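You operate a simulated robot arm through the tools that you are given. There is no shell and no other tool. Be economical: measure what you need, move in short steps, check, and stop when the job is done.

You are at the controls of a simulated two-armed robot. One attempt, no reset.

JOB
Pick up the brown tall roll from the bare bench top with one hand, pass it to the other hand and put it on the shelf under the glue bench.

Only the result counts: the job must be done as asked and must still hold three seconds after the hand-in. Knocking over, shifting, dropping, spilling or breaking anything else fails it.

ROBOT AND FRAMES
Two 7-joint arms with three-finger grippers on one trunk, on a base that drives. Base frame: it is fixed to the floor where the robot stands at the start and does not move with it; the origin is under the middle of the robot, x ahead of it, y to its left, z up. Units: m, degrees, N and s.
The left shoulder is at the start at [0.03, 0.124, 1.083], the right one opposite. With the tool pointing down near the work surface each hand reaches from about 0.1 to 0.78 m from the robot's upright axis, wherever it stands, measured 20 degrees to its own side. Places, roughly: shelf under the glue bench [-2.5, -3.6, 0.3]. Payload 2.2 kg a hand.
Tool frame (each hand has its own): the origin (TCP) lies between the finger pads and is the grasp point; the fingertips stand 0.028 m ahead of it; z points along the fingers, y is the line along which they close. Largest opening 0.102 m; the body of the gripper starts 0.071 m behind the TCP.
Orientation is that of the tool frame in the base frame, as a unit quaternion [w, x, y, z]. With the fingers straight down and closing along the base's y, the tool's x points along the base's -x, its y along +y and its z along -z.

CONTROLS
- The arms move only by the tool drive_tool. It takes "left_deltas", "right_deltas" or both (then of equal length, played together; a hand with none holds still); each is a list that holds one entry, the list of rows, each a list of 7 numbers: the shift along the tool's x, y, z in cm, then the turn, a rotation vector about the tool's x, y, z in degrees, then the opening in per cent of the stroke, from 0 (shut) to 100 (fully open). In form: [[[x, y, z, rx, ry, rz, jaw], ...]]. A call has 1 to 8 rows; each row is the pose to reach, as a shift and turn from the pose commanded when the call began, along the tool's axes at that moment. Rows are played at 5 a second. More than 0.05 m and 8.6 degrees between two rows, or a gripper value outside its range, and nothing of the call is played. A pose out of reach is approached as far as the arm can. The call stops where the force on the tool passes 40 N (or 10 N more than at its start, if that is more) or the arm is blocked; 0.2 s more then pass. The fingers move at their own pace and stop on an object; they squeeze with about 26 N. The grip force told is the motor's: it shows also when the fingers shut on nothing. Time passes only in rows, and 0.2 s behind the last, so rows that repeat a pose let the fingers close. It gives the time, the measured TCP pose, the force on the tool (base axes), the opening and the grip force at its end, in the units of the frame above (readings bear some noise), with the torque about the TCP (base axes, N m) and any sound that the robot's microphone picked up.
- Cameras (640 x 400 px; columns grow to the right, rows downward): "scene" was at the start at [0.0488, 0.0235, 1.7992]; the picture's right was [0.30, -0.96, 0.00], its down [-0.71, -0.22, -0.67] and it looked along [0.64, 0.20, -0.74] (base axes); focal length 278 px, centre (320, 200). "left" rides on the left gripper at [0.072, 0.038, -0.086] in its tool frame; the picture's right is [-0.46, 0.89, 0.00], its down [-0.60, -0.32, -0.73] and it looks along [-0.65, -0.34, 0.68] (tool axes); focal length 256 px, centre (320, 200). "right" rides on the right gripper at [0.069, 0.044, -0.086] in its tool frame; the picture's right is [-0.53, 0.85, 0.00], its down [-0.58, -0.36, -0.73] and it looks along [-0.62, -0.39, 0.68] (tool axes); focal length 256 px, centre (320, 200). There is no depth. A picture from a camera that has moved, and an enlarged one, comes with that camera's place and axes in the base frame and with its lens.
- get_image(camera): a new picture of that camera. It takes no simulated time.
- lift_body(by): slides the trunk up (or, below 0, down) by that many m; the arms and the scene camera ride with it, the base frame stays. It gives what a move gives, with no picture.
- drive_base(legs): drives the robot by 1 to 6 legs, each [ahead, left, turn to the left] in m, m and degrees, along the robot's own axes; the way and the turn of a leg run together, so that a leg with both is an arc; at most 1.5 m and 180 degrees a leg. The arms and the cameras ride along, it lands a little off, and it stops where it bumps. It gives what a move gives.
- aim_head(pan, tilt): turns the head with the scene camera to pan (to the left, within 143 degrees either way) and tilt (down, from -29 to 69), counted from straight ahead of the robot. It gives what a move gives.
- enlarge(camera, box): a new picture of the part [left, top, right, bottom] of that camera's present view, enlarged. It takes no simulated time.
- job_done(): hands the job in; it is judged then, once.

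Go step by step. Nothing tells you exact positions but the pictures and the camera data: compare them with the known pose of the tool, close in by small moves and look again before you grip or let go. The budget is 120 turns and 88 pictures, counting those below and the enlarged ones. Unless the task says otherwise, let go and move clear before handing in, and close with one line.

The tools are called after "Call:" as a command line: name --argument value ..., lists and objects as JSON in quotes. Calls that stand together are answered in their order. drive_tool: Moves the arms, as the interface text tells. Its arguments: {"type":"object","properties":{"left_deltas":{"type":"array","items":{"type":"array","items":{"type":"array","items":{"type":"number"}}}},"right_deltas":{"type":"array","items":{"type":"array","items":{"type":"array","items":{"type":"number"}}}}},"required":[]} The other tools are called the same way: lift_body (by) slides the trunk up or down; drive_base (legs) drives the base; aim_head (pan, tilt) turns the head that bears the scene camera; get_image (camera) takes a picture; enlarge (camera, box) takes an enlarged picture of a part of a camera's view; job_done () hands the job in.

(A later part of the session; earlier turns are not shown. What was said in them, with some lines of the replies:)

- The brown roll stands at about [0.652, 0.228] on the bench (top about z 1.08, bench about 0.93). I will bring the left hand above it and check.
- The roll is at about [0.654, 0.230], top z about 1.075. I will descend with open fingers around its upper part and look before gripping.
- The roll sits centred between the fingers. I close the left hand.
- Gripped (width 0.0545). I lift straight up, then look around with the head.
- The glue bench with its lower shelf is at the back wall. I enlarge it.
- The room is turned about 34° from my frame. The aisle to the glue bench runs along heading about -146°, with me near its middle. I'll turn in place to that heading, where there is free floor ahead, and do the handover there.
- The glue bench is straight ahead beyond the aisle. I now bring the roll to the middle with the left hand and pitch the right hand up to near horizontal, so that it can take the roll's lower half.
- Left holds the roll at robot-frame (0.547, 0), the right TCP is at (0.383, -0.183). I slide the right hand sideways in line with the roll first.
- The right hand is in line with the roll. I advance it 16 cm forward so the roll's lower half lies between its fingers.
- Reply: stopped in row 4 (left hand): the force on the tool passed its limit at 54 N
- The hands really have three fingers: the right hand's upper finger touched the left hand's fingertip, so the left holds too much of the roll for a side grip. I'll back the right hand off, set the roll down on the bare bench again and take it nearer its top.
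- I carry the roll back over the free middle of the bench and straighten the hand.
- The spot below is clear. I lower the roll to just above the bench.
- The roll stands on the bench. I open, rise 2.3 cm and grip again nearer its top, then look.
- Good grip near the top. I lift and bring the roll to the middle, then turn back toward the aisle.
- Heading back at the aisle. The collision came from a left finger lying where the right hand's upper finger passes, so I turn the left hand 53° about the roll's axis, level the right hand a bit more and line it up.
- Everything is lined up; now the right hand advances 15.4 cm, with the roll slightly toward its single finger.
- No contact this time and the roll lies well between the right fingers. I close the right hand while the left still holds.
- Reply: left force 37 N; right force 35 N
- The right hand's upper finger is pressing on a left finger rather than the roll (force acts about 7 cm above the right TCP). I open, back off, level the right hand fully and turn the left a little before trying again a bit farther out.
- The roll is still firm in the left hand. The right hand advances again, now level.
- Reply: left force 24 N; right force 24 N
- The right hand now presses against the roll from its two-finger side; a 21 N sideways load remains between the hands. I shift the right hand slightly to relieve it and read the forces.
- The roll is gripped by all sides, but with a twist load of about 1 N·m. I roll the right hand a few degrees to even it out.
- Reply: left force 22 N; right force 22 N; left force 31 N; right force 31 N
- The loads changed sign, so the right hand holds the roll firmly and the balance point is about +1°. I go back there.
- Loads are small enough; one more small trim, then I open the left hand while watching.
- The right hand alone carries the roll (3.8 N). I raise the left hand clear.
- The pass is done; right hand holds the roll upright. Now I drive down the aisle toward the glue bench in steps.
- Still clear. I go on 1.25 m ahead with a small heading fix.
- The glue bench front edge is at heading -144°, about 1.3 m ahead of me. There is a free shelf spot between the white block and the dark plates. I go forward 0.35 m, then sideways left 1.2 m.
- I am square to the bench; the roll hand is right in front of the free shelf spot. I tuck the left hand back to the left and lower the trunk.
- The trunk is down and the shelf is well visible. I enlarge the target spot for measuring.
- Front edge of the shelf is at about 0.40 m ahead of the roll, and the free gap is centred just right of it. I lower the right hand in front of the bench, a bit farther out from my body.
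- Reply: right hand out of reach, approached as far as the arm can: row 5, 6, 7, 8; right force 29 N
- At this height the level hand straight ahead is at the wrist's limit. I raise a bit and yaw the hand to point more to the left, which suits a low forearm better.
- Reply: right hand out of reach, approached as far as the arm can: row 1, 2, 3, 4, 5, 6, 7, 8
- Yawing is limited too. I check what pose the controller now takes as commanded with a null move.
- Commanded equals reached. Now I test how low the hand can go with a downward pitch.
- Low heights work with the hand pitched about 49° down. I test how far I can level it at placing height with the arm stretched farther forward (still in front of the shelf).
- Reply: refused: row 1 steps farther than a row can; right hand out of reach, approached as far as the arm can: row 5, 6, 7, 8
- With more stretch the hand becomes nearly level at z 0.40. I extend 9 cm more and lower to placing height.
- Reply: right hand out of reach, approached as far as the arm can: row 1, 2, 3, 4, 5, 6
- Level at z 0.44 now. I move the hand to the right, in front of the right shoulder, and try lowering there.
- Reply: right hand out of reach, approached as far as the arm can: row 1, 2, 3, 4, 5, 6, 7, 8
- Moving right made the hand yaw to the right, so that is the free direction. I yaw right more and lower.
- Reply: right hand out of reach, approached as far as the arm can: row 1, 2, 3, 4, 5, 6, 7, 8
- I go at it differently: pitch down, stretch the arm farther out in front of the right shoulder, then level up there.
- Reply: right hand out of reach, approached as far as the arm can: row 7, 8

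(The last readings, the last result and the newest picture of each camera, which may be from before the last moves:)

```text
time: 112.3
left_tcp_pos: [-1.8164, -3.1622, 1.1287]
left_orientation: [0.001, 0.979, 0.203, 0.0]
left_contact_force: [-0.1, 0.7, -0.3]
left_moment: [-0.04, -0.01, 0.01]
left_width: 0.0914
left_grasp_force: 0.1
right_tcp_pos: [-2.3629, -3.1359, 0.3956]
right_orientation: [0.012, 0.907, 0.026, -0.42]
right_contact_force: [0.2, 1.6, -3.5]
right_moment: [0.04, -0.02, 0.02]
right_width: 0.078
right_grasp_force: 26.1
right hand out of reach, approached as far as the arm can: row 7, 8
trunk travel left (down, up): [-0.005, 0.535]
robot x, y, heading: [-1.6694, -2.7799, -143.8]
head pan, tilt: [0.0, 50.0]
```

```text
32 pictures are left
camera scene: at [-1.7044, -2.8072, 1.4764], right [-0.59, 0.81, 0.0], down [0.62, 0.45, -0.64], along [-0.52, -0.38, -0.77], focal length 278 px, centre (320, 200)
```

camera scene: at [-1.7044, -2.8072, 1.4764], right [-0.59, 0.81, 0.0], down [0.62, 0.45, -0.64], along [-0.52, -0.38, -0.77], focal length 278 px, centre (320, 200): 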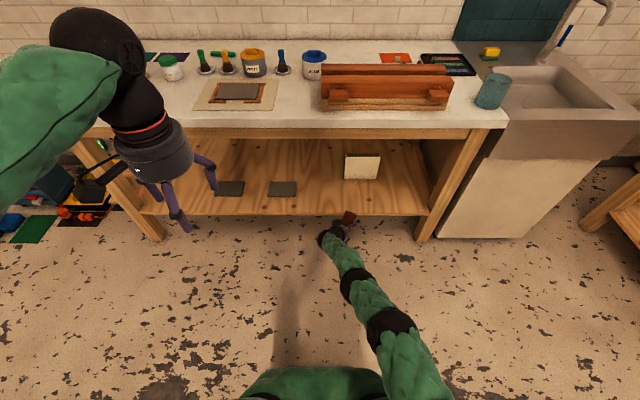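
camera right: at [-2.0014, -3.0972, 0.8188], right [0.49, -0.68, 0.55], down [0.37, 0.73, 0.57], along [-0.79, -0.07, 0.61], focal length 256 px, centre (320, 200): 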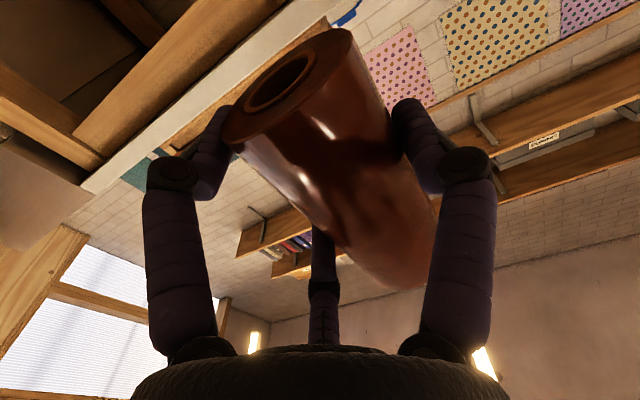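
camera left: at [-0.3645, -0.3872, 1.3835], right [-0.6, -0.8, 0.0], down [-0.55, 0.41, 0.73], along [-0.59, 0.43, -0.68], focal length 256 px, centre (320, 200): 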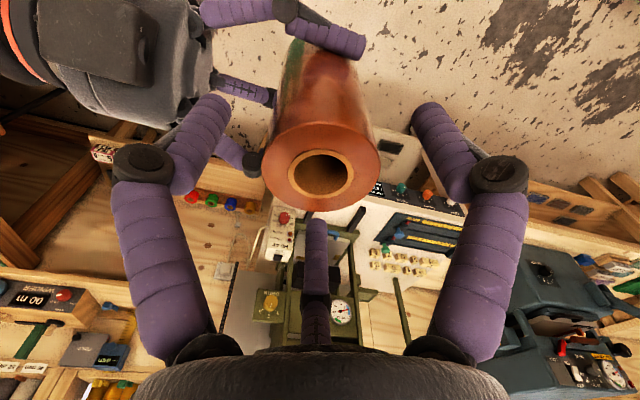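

The arm is stretched now. I level the hand up here.

Call:
drive_tool --right_deltas '[[[0, 0, 0, 0, -8, 0, 0], [0, 0, 0, 0, -16, 0, 0], [0, 0, 0, 0, -24, 0, 0], [0, 0, 0, 0, -32, 0, 0], [0, 0, 0, 0, -40, 0, 0], [0, 0, 0, 0, -46, 0, 0], [0, 0, 0, 0, -46, 0, 0]]]'

Call:
get_image --camera "scene"

```text
time: 113.9
left_tcp_pos: [-1.8155, -3.1632, 1.1287]
left_orientation: [0.001, 0.979, 0.204, 0.001]
left_contact_force: [-0.1, -0.1, -0.3]
left_moment: [-0.01, -0.04, -0.03]
left_width: 0.0917
left_grasp_force: 0.1
right_tcp_pos: [-2.3357, -3.097, 0.4586]
right_orientation: [-0.02, -0.686, -0.018, 0.727]
right_contact_force: [0.0, 0.1, -2.8]
right_moment: [0.02, -0.07, -0.02]
right_width: 0.0775
right_grasp_force: 26.4
right hand out of reach, approached as far as the arm can: row 2, 3, 4, 5, 6, 7
trunk travel left (down, up): [-0.005, 0.535]
robot x, y, heading: [-1.6683, -2.7782, -143.7]
head pan, tilt: [0.0, 50.0]
```

```text
31 pictures are left
camera scene: at [-1.7046, -2.8076, 1.4764], right [-0.59, 0.81, 0.0], down [0.62, 0.45, -0.64], along [-0.52, -0.38, -0.77], focal length 278 px, centre (320, 200)
```

scene: 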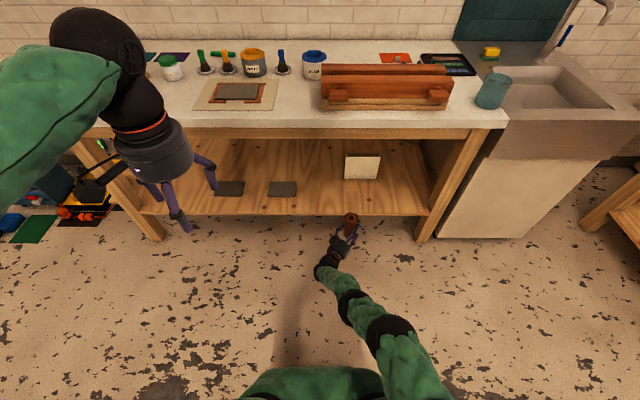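

I return to the better posture (less yaw, hand more central), pitched down, at placing height; then I'll level up gradually to see the smallest tilt that is possible.

Call:
drive_tool --right_deltas '[[[0, 1.2, -1.6, -3.8, 6, -1.5, 0], [0, 2.5, -3.2, -7.6, 12, -3, 0], [1, 3.8, -4.8, -11.4, 18, -4.5, 0], [3, 5, -6.5, -15.3, 24, -6, 0], [5, 6.3, -8.1, -19, 30, -7.5, 0], [7, 7.5, -9.7, -22.9, 36, -9, 0], [9, 8.8, -11.3, -26.7, 42.1, -10.5, 0], [10.5, 8.8, -11.3, -26.7, 42.1, -10.5, 0]]]'

Call:
lift_body --by -0.005

```text
time: 115.7
left_tcp_pos: [-1.8152, -3.1624, 1.1294]
left_orientation: [0.001, 0.979, 0.204, 0.0]
left_contact_force: [0.1, -0.1, 0.1]
left_moment: [0.0, 0.0, -0.01]
left_width: 0.0919
left_grasp_force: 0.1
right_tcp_pos: [-2.2279, -3.1806, 0.3433]
right_orientation: [0.097, 0.863, 0.251, -0.429]
right_contact_force: [-0.6, 0.0, -2.9]
right_moment: [0.1, -0.07, 0.0]
right_width: 0.0778
right_grasp_force: 26.0
trunk travel left (down, up): [-0.005, 0.535]
robot x, y, heading: [-1.6671, -2.7819, -143.7]
head pan, tilt: [0.0, 50.0]
```

```text
time: 116.3
left_tcp_pos: [-1.8144, -3.1631, 1.124]
left_orientation: [0.001, 0.979, 0.204, 0.0]
left_contact_force: [-0.8, 0.1, -0.7]
left_moment: [-0.01, -0.01, 0.01]
left_width: 0.092
left_grasp_force: 0.0
right_tcp_pos: [-2.2263, -3.1816, 0.3369]
right_orientation: [0.098, 0.862, 0.251, -0.428]
right_contact_force: [-0.1, -0.2, -2.9]
right_moment: [0.03, -0.03, -0.01]
right_width: 0.0777
right_grasp_force: 25.8
trunk travel left (down, up): [0.0, 0.54]
robot x, y, heading: [-1.6696, -2.7807, -143.9]
head pan, tilt: [0.0, 50.0]
```

Now level up in small steps, noting the row where reach ends.

Call:
drive_tool --right_deltas '[[[0, 0, 0, 0, -6, 0, 0], [0, 0, 0, 0, -12, 0, 0], [0, 0, 0, 0, -16, 0, 0], [0, 0, 0, 0, -20, 0, 0], [0, 0, 0, 0, -23, 0, 0], [0, 0, 0, 0, -26, 0, 0], [0, 0, 0, 0, -29, 0, 0], [0, 0, 0, 0, -32, 0, 0]]]'

Call:
get_image --camera "right"

```text
time: 118.1
left_tcp_pos: [-1.815, -3.1626, 1.1233]
left_orientation: [0.002, 0.979, 0.204, 0.0]
left_contact_force: [0.1, -0.9, -0.1]
left_moment: [0.03, -0.03, -0.04]
left_width: 0.0917
left_grasp_force: 0.0
right_tcp_pos: [-2.2025, -3.1893, 0.3728]
right_orientation: [0.151, 0.723, 0.209, -0.641]
right_contact_force: [0.8, 0.6, -3.3]
right_moment: [0.05, -0.04, 0.01]
right_width: 0.078
right_grasp_force: 25.7
right hand out of reach, approached as far as the arm can: row 5, 6, 7, 8
trunk travel left (down, up): [0.0, 0.54]
robot x, y, heading: [-1.6712, -2.7793, -143.6]
head pan, tilt: [0.0, 50.0]
```

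```text
30 pictures are left
camera right: at [-2.1004, -3.1796, 0.3144], right [0.37, -0.79, 0.49], down [0.4, 0.61, 0.69], along [-0.84, -0.06, 0.54], focal length 256 px, centre (320, 200)
```

right: 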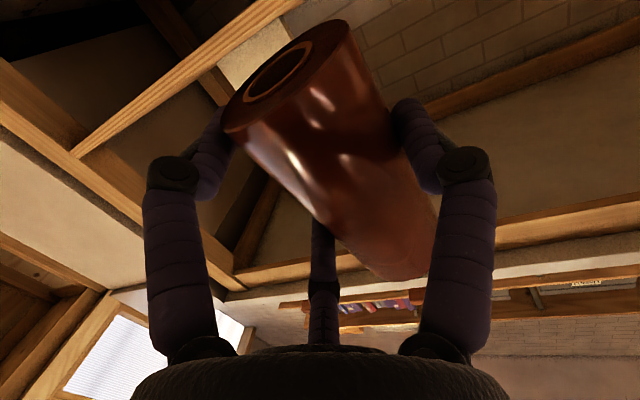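

At placing height the smallest hand tilt is about 13–16°. Because the roll is stable up to about 22°, I can set its rim down lightly and let it settle upright as the fingers open. First I raise to z about 0.41 and drive forward to bring the roll over the shelf edge.

Call:
drive_tool --right_deltas '[[[-2, 0, 0, 0, 0, 0, 0], [-4, 0, 0, 0, 0, 0, 0], [-4.5, 0, 0, 0, 0, 0, 0], [-4.5, 0, 0, 0, 0, 0, 0]]]'

Call:
drive_base --legs '[[0.2, -0.03, 0]]'

Call:
get_image --camera "scene"

```text
time: 119.1
left_tcp_pos: [-1.8154, -3.162, 1.1234]
left_orientation: [0.003, 0.979, 0.204, 0.0]
left_contact_force: [-1.1, 0.7, 0.0]
left_moment: [0.01, -0.01, 0.0]
left_width: 0.0916
left_grasp_force: 0.1
right_tcp_pos: [-2.2063, -3.1964, 0.4185]
right_orientation: [0.159, 0.713, 0.212, -0.649]
right_contact_force: [-0.3, 0.1, -4.4]
right_moment: [0.1, 0.02, 0.02]
right_width: 0.0777
right_grasp_force: 26.5
right hand out of reach, approached as far as the arm can: row 1
trunk travel left (down, up): [0.0, 0.54]
robot x, y, heading: [-1.6683, -2.7809, -143.9]
head pan, tilt: [0.0, 50.0]
```

```text
time: 120.7
left_tcp_pos: [-1.9935, -3.257, 1.1235]
left_orientation: [0.001, 0.979, 0.204, 0.001]
left_contact_force: [-0.2, -0.6, -0.3]
left_moment: [0.01, -0.01, -0.02]
left_width: 0.0917
left_grasp_force: 0.1
right_tcp_pos: [-2.3855, -3.2899, 0.418]
right_orientation: [0.159, 0.714, 0.213, -0.648]
right_contact_force: [0.4, 0.4, -3.4]
right_moment: [0.09, -0.04, -0.01]
right_width: 0.0779
right_grasp_force: 26.1
trunk travel left (down, up): [0.0, 0.54]
robot x, y, heading: [-1.8466, -2.8718, -144.2]
head pan, tilt: [0.0, 50.0]
```

```text
29 pictures are left
camera scene: at [-1.8832, -2.9014, 1.4714], right [-0.59, 0.81, 0.0], down [0.62, 0.45, -0.64], along [-0.52, -0.38, -0.77], focal length 278 px, centre (320, 200)
```

scene: 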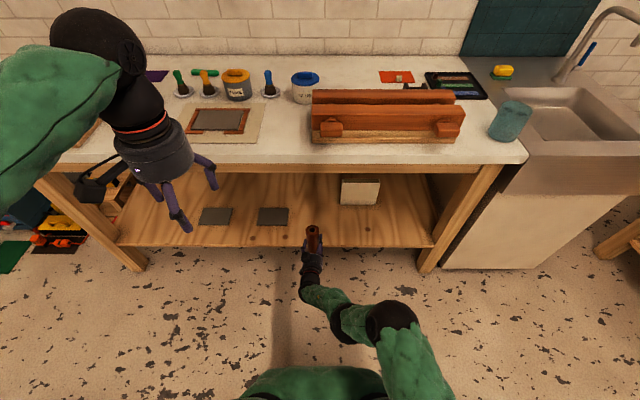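

I enlarge for measuring the shelf edge relative to the roll.

Call:
enlarge --camera "scene" --box '[220, 150, 420, 275]'

```text
3.20 times, centred on (320, 212) of scene
camera zoom: at [-1.8832, -2.9014, 1.4714], right [-0.59, 0.81, 0.0], down [0.62, 0.45, -0.64], along [-0.52, -0.38, -0.77], focal length 889 px, centre (320, 160)
```

zoom: 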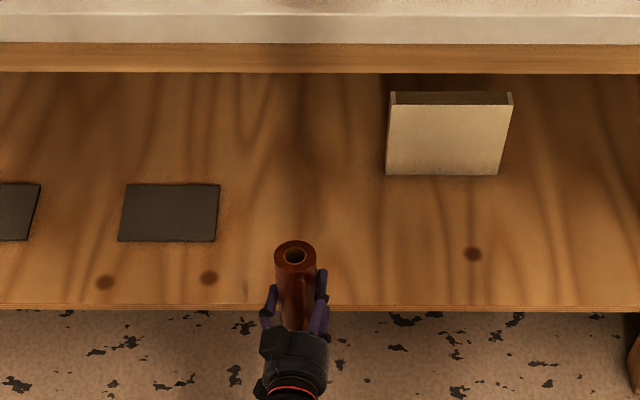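

Shelf top z about 0.30, front edge n about 3.925; the roll is 5.5 cm in front of it and laterally in the gap's middle. I drive 0.11 m ahead.

Call:
drive_base --legs '[[0.11, 0.0, 0]]'

Call:
enlarge --camera "scene" --box '[220, 150, 420, 275]'

```text
time: 121.8
left_tcp_pos: [-2.0847, -3.3213, 1.1229]
left_orientation: [0.001, 0.979, 0.203, 0.002]
left_contact_force: [-0.2, -0.1, 0.4]
left_moment: [0.01, -0.02, -0.03]
left_width: 0.0916
left_grasp_force: 0.2
right_tcp_pos: [-2.4741, -3.3538, 0.4175]
right_orientation: [0.159, 0.713, 0.212, -0.649]
right_contact_force: [-0.8, -0.3, -5.4]
right_moment: [0.02, -0.01, -0.02]
right_width: 0.0778
right_grasp_force: 26.1
trunk travel left (down, up): [0.0, 0.54]
robot x, y, heading: [-1.9367, -2.94, -144.0]
head pan, tilt: [0.0, 50.0]
```

```text
3.20 times, centred on (320, 212) of scene
camera zoom: at [-1.9723, -2.9664, 1.4713], right [-0.59, 0.81, 0.0], down [0.62, 0.45, -0.64], along [-0.52, -0.38, -0.77], focal length 889 px, centre (320, 160)
```

zoom: 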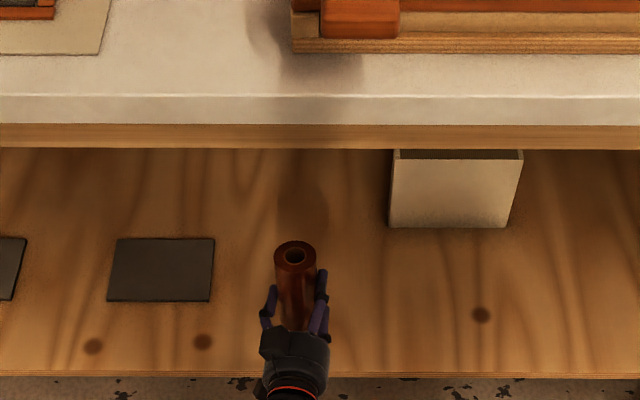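

The roll is over the shelf. I lower it to just above the surface, pitching as needed.

Call:
drive_tool --right_deltas '[[[1.5, 0, 0.2, 0, 2, 0, 0], [3, 0, 0.3, 0, 4, 0, 0], [4.5, 0, 0.5, 0, 6, 0, 0], [5.5, 0, 0.6, 0, 7.5, 0, 0], [5.5, 0, 0.6, 0, 7.5, 0, 0]]]'

Call:
enlarge --camera "scene" --box '[220, 150, 420, 275]'

Call:
get_image --camera "right"

```text
time: 123.0
left_tcp_pos: [-2.0846, -3.3216, 1.1233]
left_orientation: [0.002, 0.979, 0.203, 0.002]
left_contact_force: [-1.0, -0.1, 0.6]
left_moment: [0.01, -0.03, 0.01]
left_width: 0.0917
left_grasp_force: 0.1
right_tcp_pos: [-2.4737, -3.351, 0.3616]
right_orientation: [0.145, 0.755, 0.223, -0.6]
right_contact_force: [0.2, 0.8, -4.2]
right_moment: [0.04, -0.02, -0.03]
right_width: 0.0777
right_grasp_force: 25.9
trunk travel left (down, up): [0.0, 0.54]
robot x, y, heading: [-1.9376, -2.9408, -143.9]
head pan, tilt: [0.0, 50.0]
```

```text
3.20 times, centred on (320, 212) of scene
camera zoom: at [-1.9717, -2.9661, 1.4714], right [-0.59, 0.81, 0.0], down [0.62, 0.45, -0.64], along [-0.52, -0.38, -0.77], focal length 889 px, centre (320, 160)
```

zoom: 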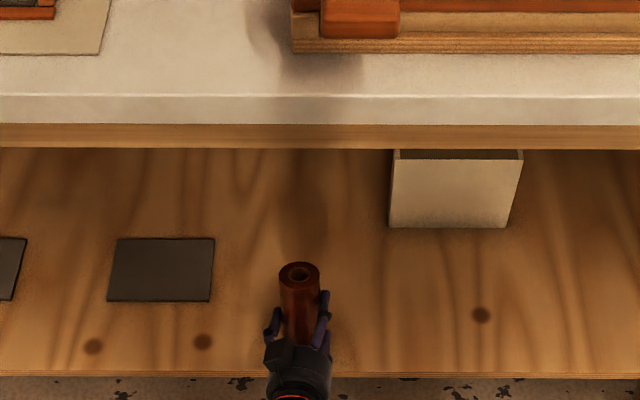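

```text
25 pictures are left
camera right: at [-2.3685, -3.3364, 0.3132], right [0.33, -0.81, 0.48], down [0.33, 0.57, 0.75], along [-0.88, -0.09, 0.46], focal length 256 px, centre (320, 200)
```

right: 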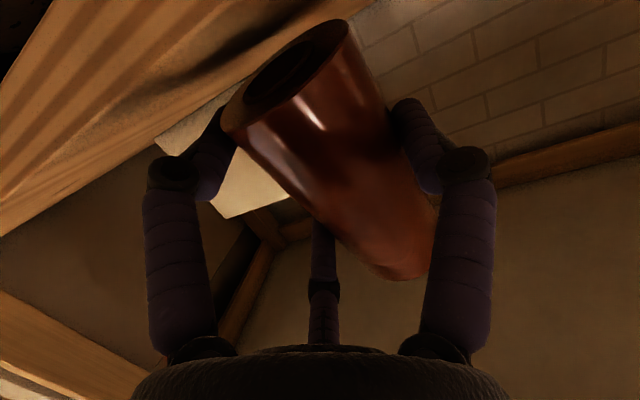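

About 1 cm above the shelf, tilt 14°. I lower slowly with slightly less tilt, watching for contact.

Call:
drive_tool --right_deltas '[[[0.3, 0, 0, 0, -1, 0, 0], [0.6, 0, 0.1, 0, -1.5, 0, 0], [0.9, 0, 0.1, 0, -2, 0, 0], [1.1, 0, 0.2, 0, -2, 0, 0]]]'

```text
time: 124.0
left_tcp_pos: [-2.0827, -3.3203, 1.1247]
left_orientation: [0.001, 0.979, 0.201, 0.002]
left_contact_force: [0.0, 0.6, -0.5]
left_moment: [-0.01, -0.01, 0.02]
left_width: 0.0921
left_grasp_force: 0.0
right_tcp_pos: [-2.4746, -3.3509, 0.3553]
right_orientation: [0.149, 0.743, 0.219, -0.615]
right_contact_force: [-0.1, -2.0, 1.8]
right_moment: [-0.16, 0.05, 0.0]
right_width: 0.0778
right_grasp_force: 25.9
trunk travel left (down, up): [0.0, 0.54]
robot x, y, heading: [-1.9364, -2.9416, -143.8]
head pan, tilt: [0.0, 50.0]
```

Contact with the shelf is beginning at z 0.355 with 11.5° tilt. I try to take out more tilt while staying in touch.

Call:
drive_tool --right_deltas '[[[0.1, 0, 0, 0, -1, 0, 0], [0.2, 0, 0, 0, -2, 0, 0], [0.3, 0, 0, 0, -3, 0, 0], [0.4, 0, 0, 0, -4, 0, 0]]]'

Call:
enlarge --camera "scene" --box '[260, 190, 380, 265]'

```text
time: 125.0
left_tcp_pos: [-2.0832, -3.3198, 1.123]
left_orientation: [0.001, 0.979, 0.203, 0.002]
left_contact_force: [0.0, 0.1, -0.1]
left_moment: [-0.01, 0.0, -0.01]
left_width: 0.0918
left_grasp_force: 0.2
right_tcp_pos: [-2.4696, -3.3472, 0.3639]
right_orientation: [0.151, 0.732, 0.215, -0.628]
right_contact_force: [-0.7, 1.0, -3.2]
right_moment: [0.02, -0.01, 0.03]
right_width: 0.0779
right_grasp_force: 26.7
right hand out of reach, approached as far as the arm can: row 1, 2, 3, 4
trunk travel left (down, up): [0.0, 0.54]
robot x, y, heading: [-1.9365, -2.9406, -144.0]
head pan, tilt: [0.0, 50.0]
```

```text
5.33 times, centred on (320, 228) of scene
camera zoom: at [-1.9717, -2.9661, 1.4714], right [-0.59, 0.81, 0.0], down [0.62, 0.45, -0.64], along [-0.52, -0.38, -0.77], focal length 1482 px, centre (320, 53)
```

zoom: 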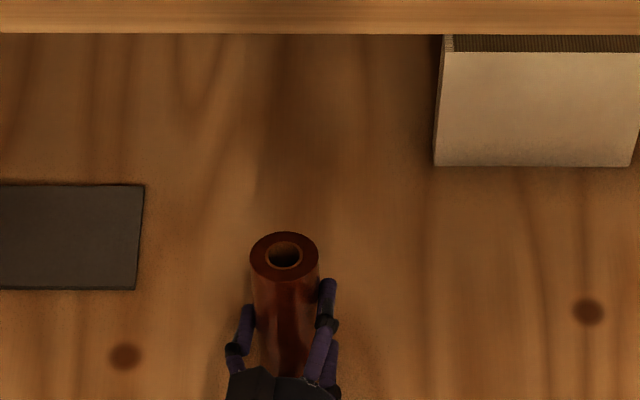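

That is the limit line. I go back to touch at about 12° tilt, pressing lightly, then loosen the fingers only slightly.

Call:
drive_tool --right_deltas '[[[0.4, 0, 0, 0, 1, 0, 0], [0.8, 0, 0.1, 0, 2, 0, 0], [1.1, 0, 0.2, 0, 2.6, 0, 0], [1.3, 0, 0.2, 0, 3, 0, 0], [1.5, 0, 0.2, 0, 3, 0, 0], [1.5, 0, 0.2, 0, 3, 0, 0]]]'

```text
time: 126.5
left_tcp_pos: [-2.0838, -3.3198, 1.1238]
left_orientation: [0.002, 0.979, 0.202, 0.001]
left_contact_force: [0.1, 0.4, 0.5]
left_moment: [-0.01, -0.01, -0.01]
left_width: 0.0918
left_grasp_force: 0.0
right_tcp_pos: [-2.4669, -3.3446, 0.3558]
right_orientation: [0.149, 0.739, 0.218, -0.619]
right_contact_force: [1.3, -0.6, 0.5]
right_moment: [-0.11, -0.02, 0.03]
right_width: 0.0776
right_grasp_force: 26.1
right hand out of reach, approached as far as the arm can: row 1, 2, 3, 4, 5, 6
trunk travel left (down, up): [0.0, 0.54]
robot x, y, heading: [-1.9334, -2.9349, -144.2]
head pan, tilt: [0.0, 50.0]
```

Light contact, but the roll would stand too near the edge. I raise 1 cm, drive 3 cm forward, and come down again.

Call:
drive_tool --right_deltas '[[[-0.6, 0, 0, 0, 0, 0, 0], [-1.2, 0, 0, 0, 0, 0, 0], [-1.2, 0, 0, 0, 0, 0, 0]]]'

Call:
drive_base --legs '[[0.035, 0, 0]]'

Call:
drive_tool --right_deltas '[[[0.4, 0, 0, 0, 1, 0, 0], [0.8, 0, 0.1, 0, 1.5, 0, 0], [1.1, 0, 0.2, 0, 2, 0, 0], [1.4, 0, 0.2, 0, 2, 0, 0], [1.6, 0, 0.2, 0, 2, 0, 0]]]'

Call:
enlarge --camera "scene" --box '[240, 180, 400, 280]'

```text
time: 127.2
left_tcp_pos: [-2.0836, -3.3204, 1.1231]
left_orientation: [0.001, 0.979, 0.203, 0.002]
left_contact_force: [-0.2, 0.5, 0.5]
left_moment: [0.02, 0.02, -0.02]
left_width: 0.0918
left_grasp_force: 0.0
right_tcp_pos: [-2.4696, -3.3459, 0.3656]
right_orientation: [0.151, 0.738, 0.218, -0.62]
right_contact_force: [0.9, -0.5, -3.7]
right_moment: [0.04, -0.03, 0.01]
right_width: 0.0778
right_grasp_force: 26.1
trunk travel left (down, up): [0.0, 0.54]
robot x, y, heading: [-1.9369, -2.9355, -143.8]
head pan, tilt: [0.0, 50.0]
```

```text
time: 128.1
left_tcp_pos: [-2.1112, -3.3422, 1.1221]
left_orientation: [0.001, 0.979, 0.203, 0.001]
left_contact_force: [0.0, 0.5, -0.3]
left_moment: [0.0, -0.01, 0.0]
left_width: 0.0918
left_grasp_force: 0.1
right_tcp_pos: [-2.4973, -3.3668, 0.3655]
right_orientation: [0.151, 0.739, 0.219, -0.619]
right_contact_force: [0.3, 0.3, -3.2]
right_moment: [0.09, -0.02, 0.01]
right_width: 0.0776
right_grasp_force: 25.6
trunk travel left (down, up): [0.0, 0.54]
robot x, y, heading: [-1.9642, -2.9606, -143.9]
head pan, tilt: [0.0, 50.0]
```

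```text
time: 129.3
left_tcp_pos: [-2.1109, -3.3404, 1.1227]
left_orientation: [0.003, 0.979, 0.204, 0.0]
left_contact_force: [0.1, -0.2, 0.1]
left_moment: [0.02, -0.02, -0.03]
left_width: 0.092
left_grasp_force: 0.0
right_tcp_pos: [-2.4999, -3.3675, 0.3556]
right_orientation: [0.147, 0.746, 0.219, -0.611]
right_contact_force: [5.9, 0.1, 22.1]
right_moment: [-0.65, 0.02, 0.24]
right_width: 0.0777
right_grasp_force: 25.8
trunk travel left (down, up): [0.0, 0.54]
robot x, y, heading: [-1.963, -2.961, -144.0]
head pan, tilt: [0.0, 50.0]
```

```text
4.00 times, centred on (320, 230) of scene
camera zoom: at [-1.9979, -2.9852, 1.4717], right [-0.59, 0.81, 0.0], down [0.62, 0.45, -0.64], along [-0.52, -0.38, -0.77], focal length 1112 px, centre (320, 80)
```

zoom: 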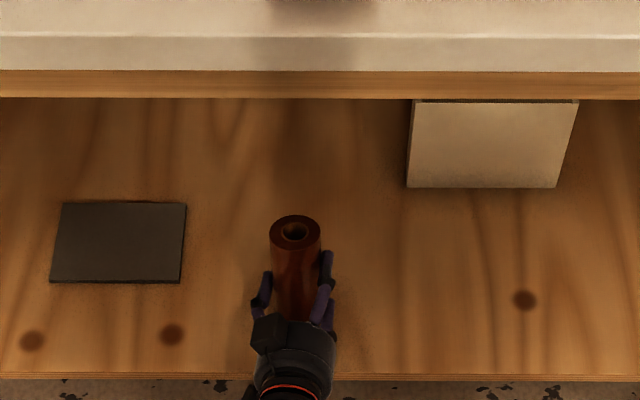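

The contact point computed from the moment (16 mm ahead of the TCP) is the roll's front rim on the shelf — as planned. I ease the pressure and loosen the fingers slightly so it settles upright.

Call:
drive_tool --right_deltas '[[[-0.2, 0, 0, 0, 0, 0, 0], [-0.2, 0, 0, 0, 0, 0, 78], [-0.2, 0, 0, 0, 0, 0, 80], [-0.2, 0, 0, 0, 0, 0, 82], [-0.2, 0, 0, 0, 0, 0, 82], [-0.2, 0, 0, 0, 0, 0, 82]]]'

Call:
enlarge --camera "scene" --box '[240, 180, 400, 280]'

Call:
get_image --camera "right"

```text
time: 130.7
left_tcp_pos: [-2.1108, -3.3422, 1.1226]
left_orientation: [0.002, 0.979, 0.203, 0.002]
left_contact_force: [-0.7, 0.6, -0.3]
left_moment: [-0.01, 0.02, -0.03]
left_width: 0.0916
left_grasp_force: 0.1
right_tcp_pos: [-2.4975, -3.3669, 0.3514]
right_orientation: [0.146, 0.749, 0.22, -0.607]
right_contact_force: [-1.1, 1.0, -0.1]
right_moment: [-0.01, -0.01, -0.01]
right_width: 0.0838
right_grasp_force: 0.1
trunk travel left (down, up): [0.0, 0.54]
robot x, y, heading: [-1.9648, -2.9582, -144.1]
head pan, tilt: [0.0, 50.0]
```

```text
4.00 times, centred on (320, 230) of scene
camera zoom: at [-1.9998, -2.9865, 1.4714], right [-0.59, 0.81, 0.0], down [0.62, 0.45, -0.64], along [-0.52, -0.38, -0.77], focal length 1112 px, centre (320, 80)
```

zoom: 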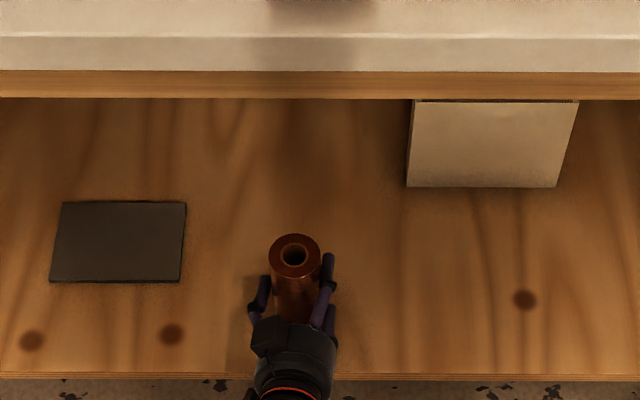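

```text
21 pictures are left
camera right: at [-2.392, -3.352, 0.3018], right [0.34, -0.81, 0.48], down [0.34, 0.58, 0.74], along [-0.88, -0.09, 0.47], focal length 256 px, centre (320, 200)
```

right: 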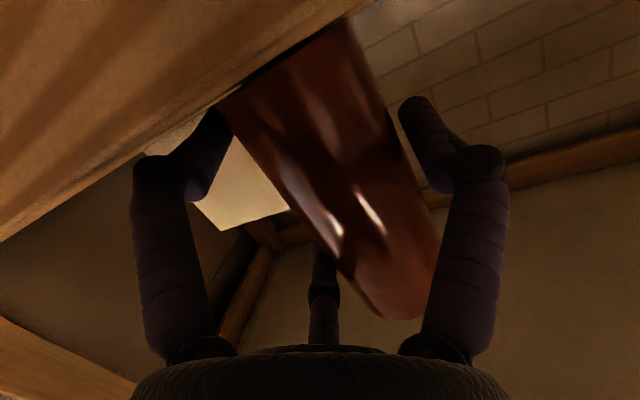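

The roll stands upright on the shelf. I open fully while rising slightly, then check before backing out with the base.

Call:
drive_tool --right_deltas '[[[-0.2, 0, 0, 0, 0, 0, 86], [-0.4, 0, 0, 0, 0, 0, 91], [-0.6, 0, 0, 0, 0, 0, 96], [-0.8, 0, 0, 0, 0, 0, 100], [-0.8, 0, 0, 0, 0, 0, 100]]]'

Call:
enlarge --camera "scene" --box '[240, 180, 400, 280]'

Call:
get_image --camera "right"

```text
time: 131.9
left_tcp_pos: [-2.1115, -3.3417, 1.1226]
left_orientation: [0.002, 0.979, 0.203, 0.001]
left_contact_force: [0.3, 0.9, -0.7]
left_moment: [-0.01, -0.01, -0.02]
left_width: 0.0916
left_grasp_force: 0.1
right_tcp_pos: [-2.5001, -3.3666, 0.3609]
right_orientation: [0.147, 0.749, 0.221, -0.607]
right_contact_force: [0.6, -0.1, -0.6]
right_moment: [0.03, -0.02, 0.03]
right_width: 0.102
right_grasp_force: 0.1
trunk travel left (down, up): [0.0, 0.54]
robot x, y, heading: [-1.9678, -2.9585, -143.9]
head pan, tilt: [0.0, 50.0]
```

```text
4.00 times, centred on (320, 230) of scene
camera zoom: at [-1.9998, -2.9865, 1.4714], right [-0.59, 0.81, 0.0], down [0.62, 0.45, -0.64], along [-0.52, -0.38, -0.77], focal length 1112 px, centre (320, 80)
```

zoom: 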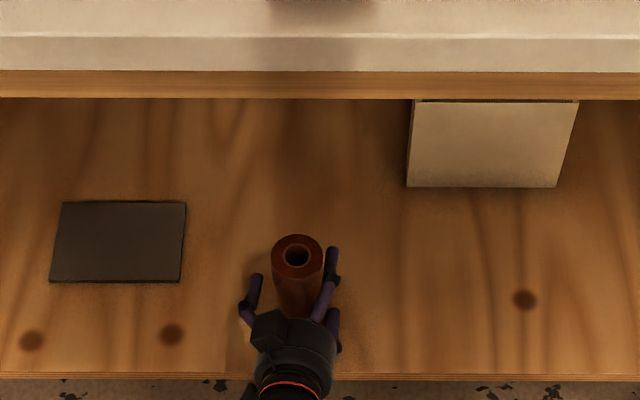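

```text
19 pictures are left
camera right: at [-2.3938, -3.3531, 0.3103], right [0.34, -0.81, 0.48], down [0.34, 0.58, 0.74], along [-0.88, -0.09, 0.47], focal length 256 px, centre (320, 200)
```

right: 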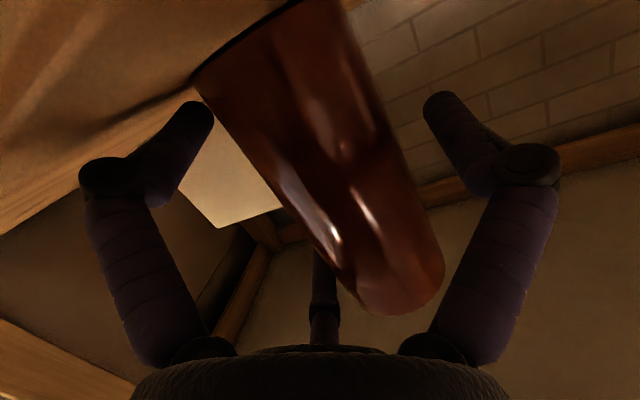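

There is a small gap on the two-finger side; I centre the hand by 5 mm, then back straight out along the hand's own direction with the base.

Call:
drive_tool --right_deltas '[[[0, -0.2, 0, 0, 0, 0, 100], [0, -0.5, 0, 0, 0, 0, 100], [0, -0.5, 0, 0, 0, 0, 100]]]'

Call:
drive_base --legs '[[-0.1, 0.01, 0], [-0.2, 0.01, 0]]'

Call:
get_image --camera "scene"

```text
time: 132.7
left_tcp_pos: [-2.1115, -3.3415, 1.1239]
left_orientation: [0.003, 0.979, 0.203, 0.001]
left_contact_force: [-0.7, 0.1, 0.3]
left_moment: [-0.01, -0.01, 0.0]
left_width: 0.0919
left_grasp_force: 0.0
right_tcp_pos: [-2.5014, -3.3634, 0.3596]
right_orientation: [0.146, 0.749, 0.221, -0.607]
right_contact_force: [-0.5, 0.1, 0.3]
right_moment: [0.0, 0.02, 0.02]
right_width: 0.1021
right_grasp_force: 0.1
trunk travel left (down, up): [0.0, 0.54]
robot x, y, heading: [-1.9676, -2.9606, -144.0]
head pan, tilt: [0.0, 50.0]
```

```text
time: 135.1
left_tcp_pos: [-1.8598, -3.183, 1.1234]
left_orientation: [0.002, 0.979, 0.202, -0.001]
left_contact_force: [-0.3, -0.4, 0.2]
left_moment: [0.0, 0.04, -0.03]
left_width: 0.0919
left_grasp_force: 0.1
right_tcp_pos: [-2.252, -3.2041, 0.36]
right_orientation: [0.145, 0.75, 0.22, -0.607]
right_contact_force: [0.5, 0.1, 0.0]
right_moment: [0.0, -0.01, 0.0]
right_width: 0.1022
right_grasp_force: 0.1
trunk travel left (down, up): [0.0, 0.54]
robot x, y, heading: [-1.7118, -2.8039, -143.9]
head pan, tilt: [0.0, 50.0]
```

```text
18 pictures are left
camera scene: at [-1.7481, -2.8276, 1.4715], right [-0.59, 0.81, 0.0], down [0.62, 0.45, -0.64], along [-0.52, -0.38, -0.77], focal length 278 px, centre (320, 200)
```

scene: 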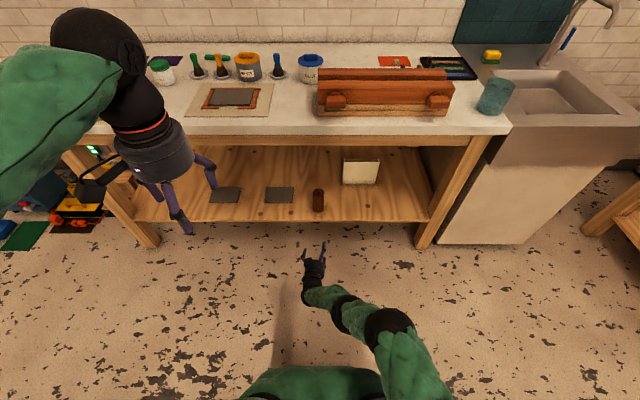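

The hand is clear; I check the roll once more from close up.

Call:
enlarge --camera "scene" --box '[240, 140, 400, 240]'

```text
4.00 times, centred on (320, 190) of scene
camera zoom: at [-1.7481, -2.8276, 1.4715], right [-0.59, 0.81, 0.0], down [0.62, 0.45, -0.64], along [-0.52, -0.38, -0.77], focal length 1112 px, centre (320, 240)
```

zoom: 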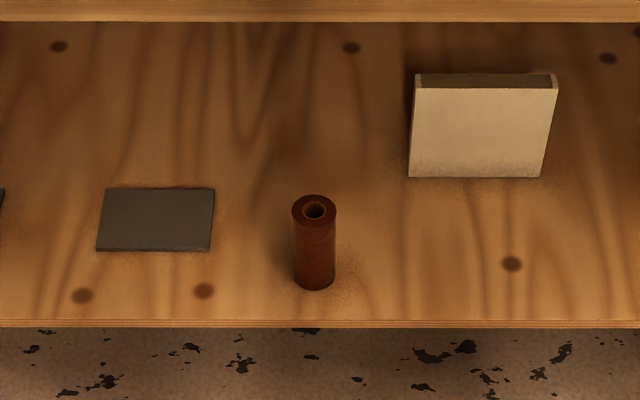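

The roll stands upright and free on the shelf, well inside the edge, and its neighbours have not moved. I hand in.

Call:
job_done

```text
The job is handed in.
```

The brown roll was picked up with the left hand, passed to the right and stood upright on the shelf under the glue bench. On the way I set it back on the bare bench once to re-grip it nearer its top; I saw nothing else disturbed.
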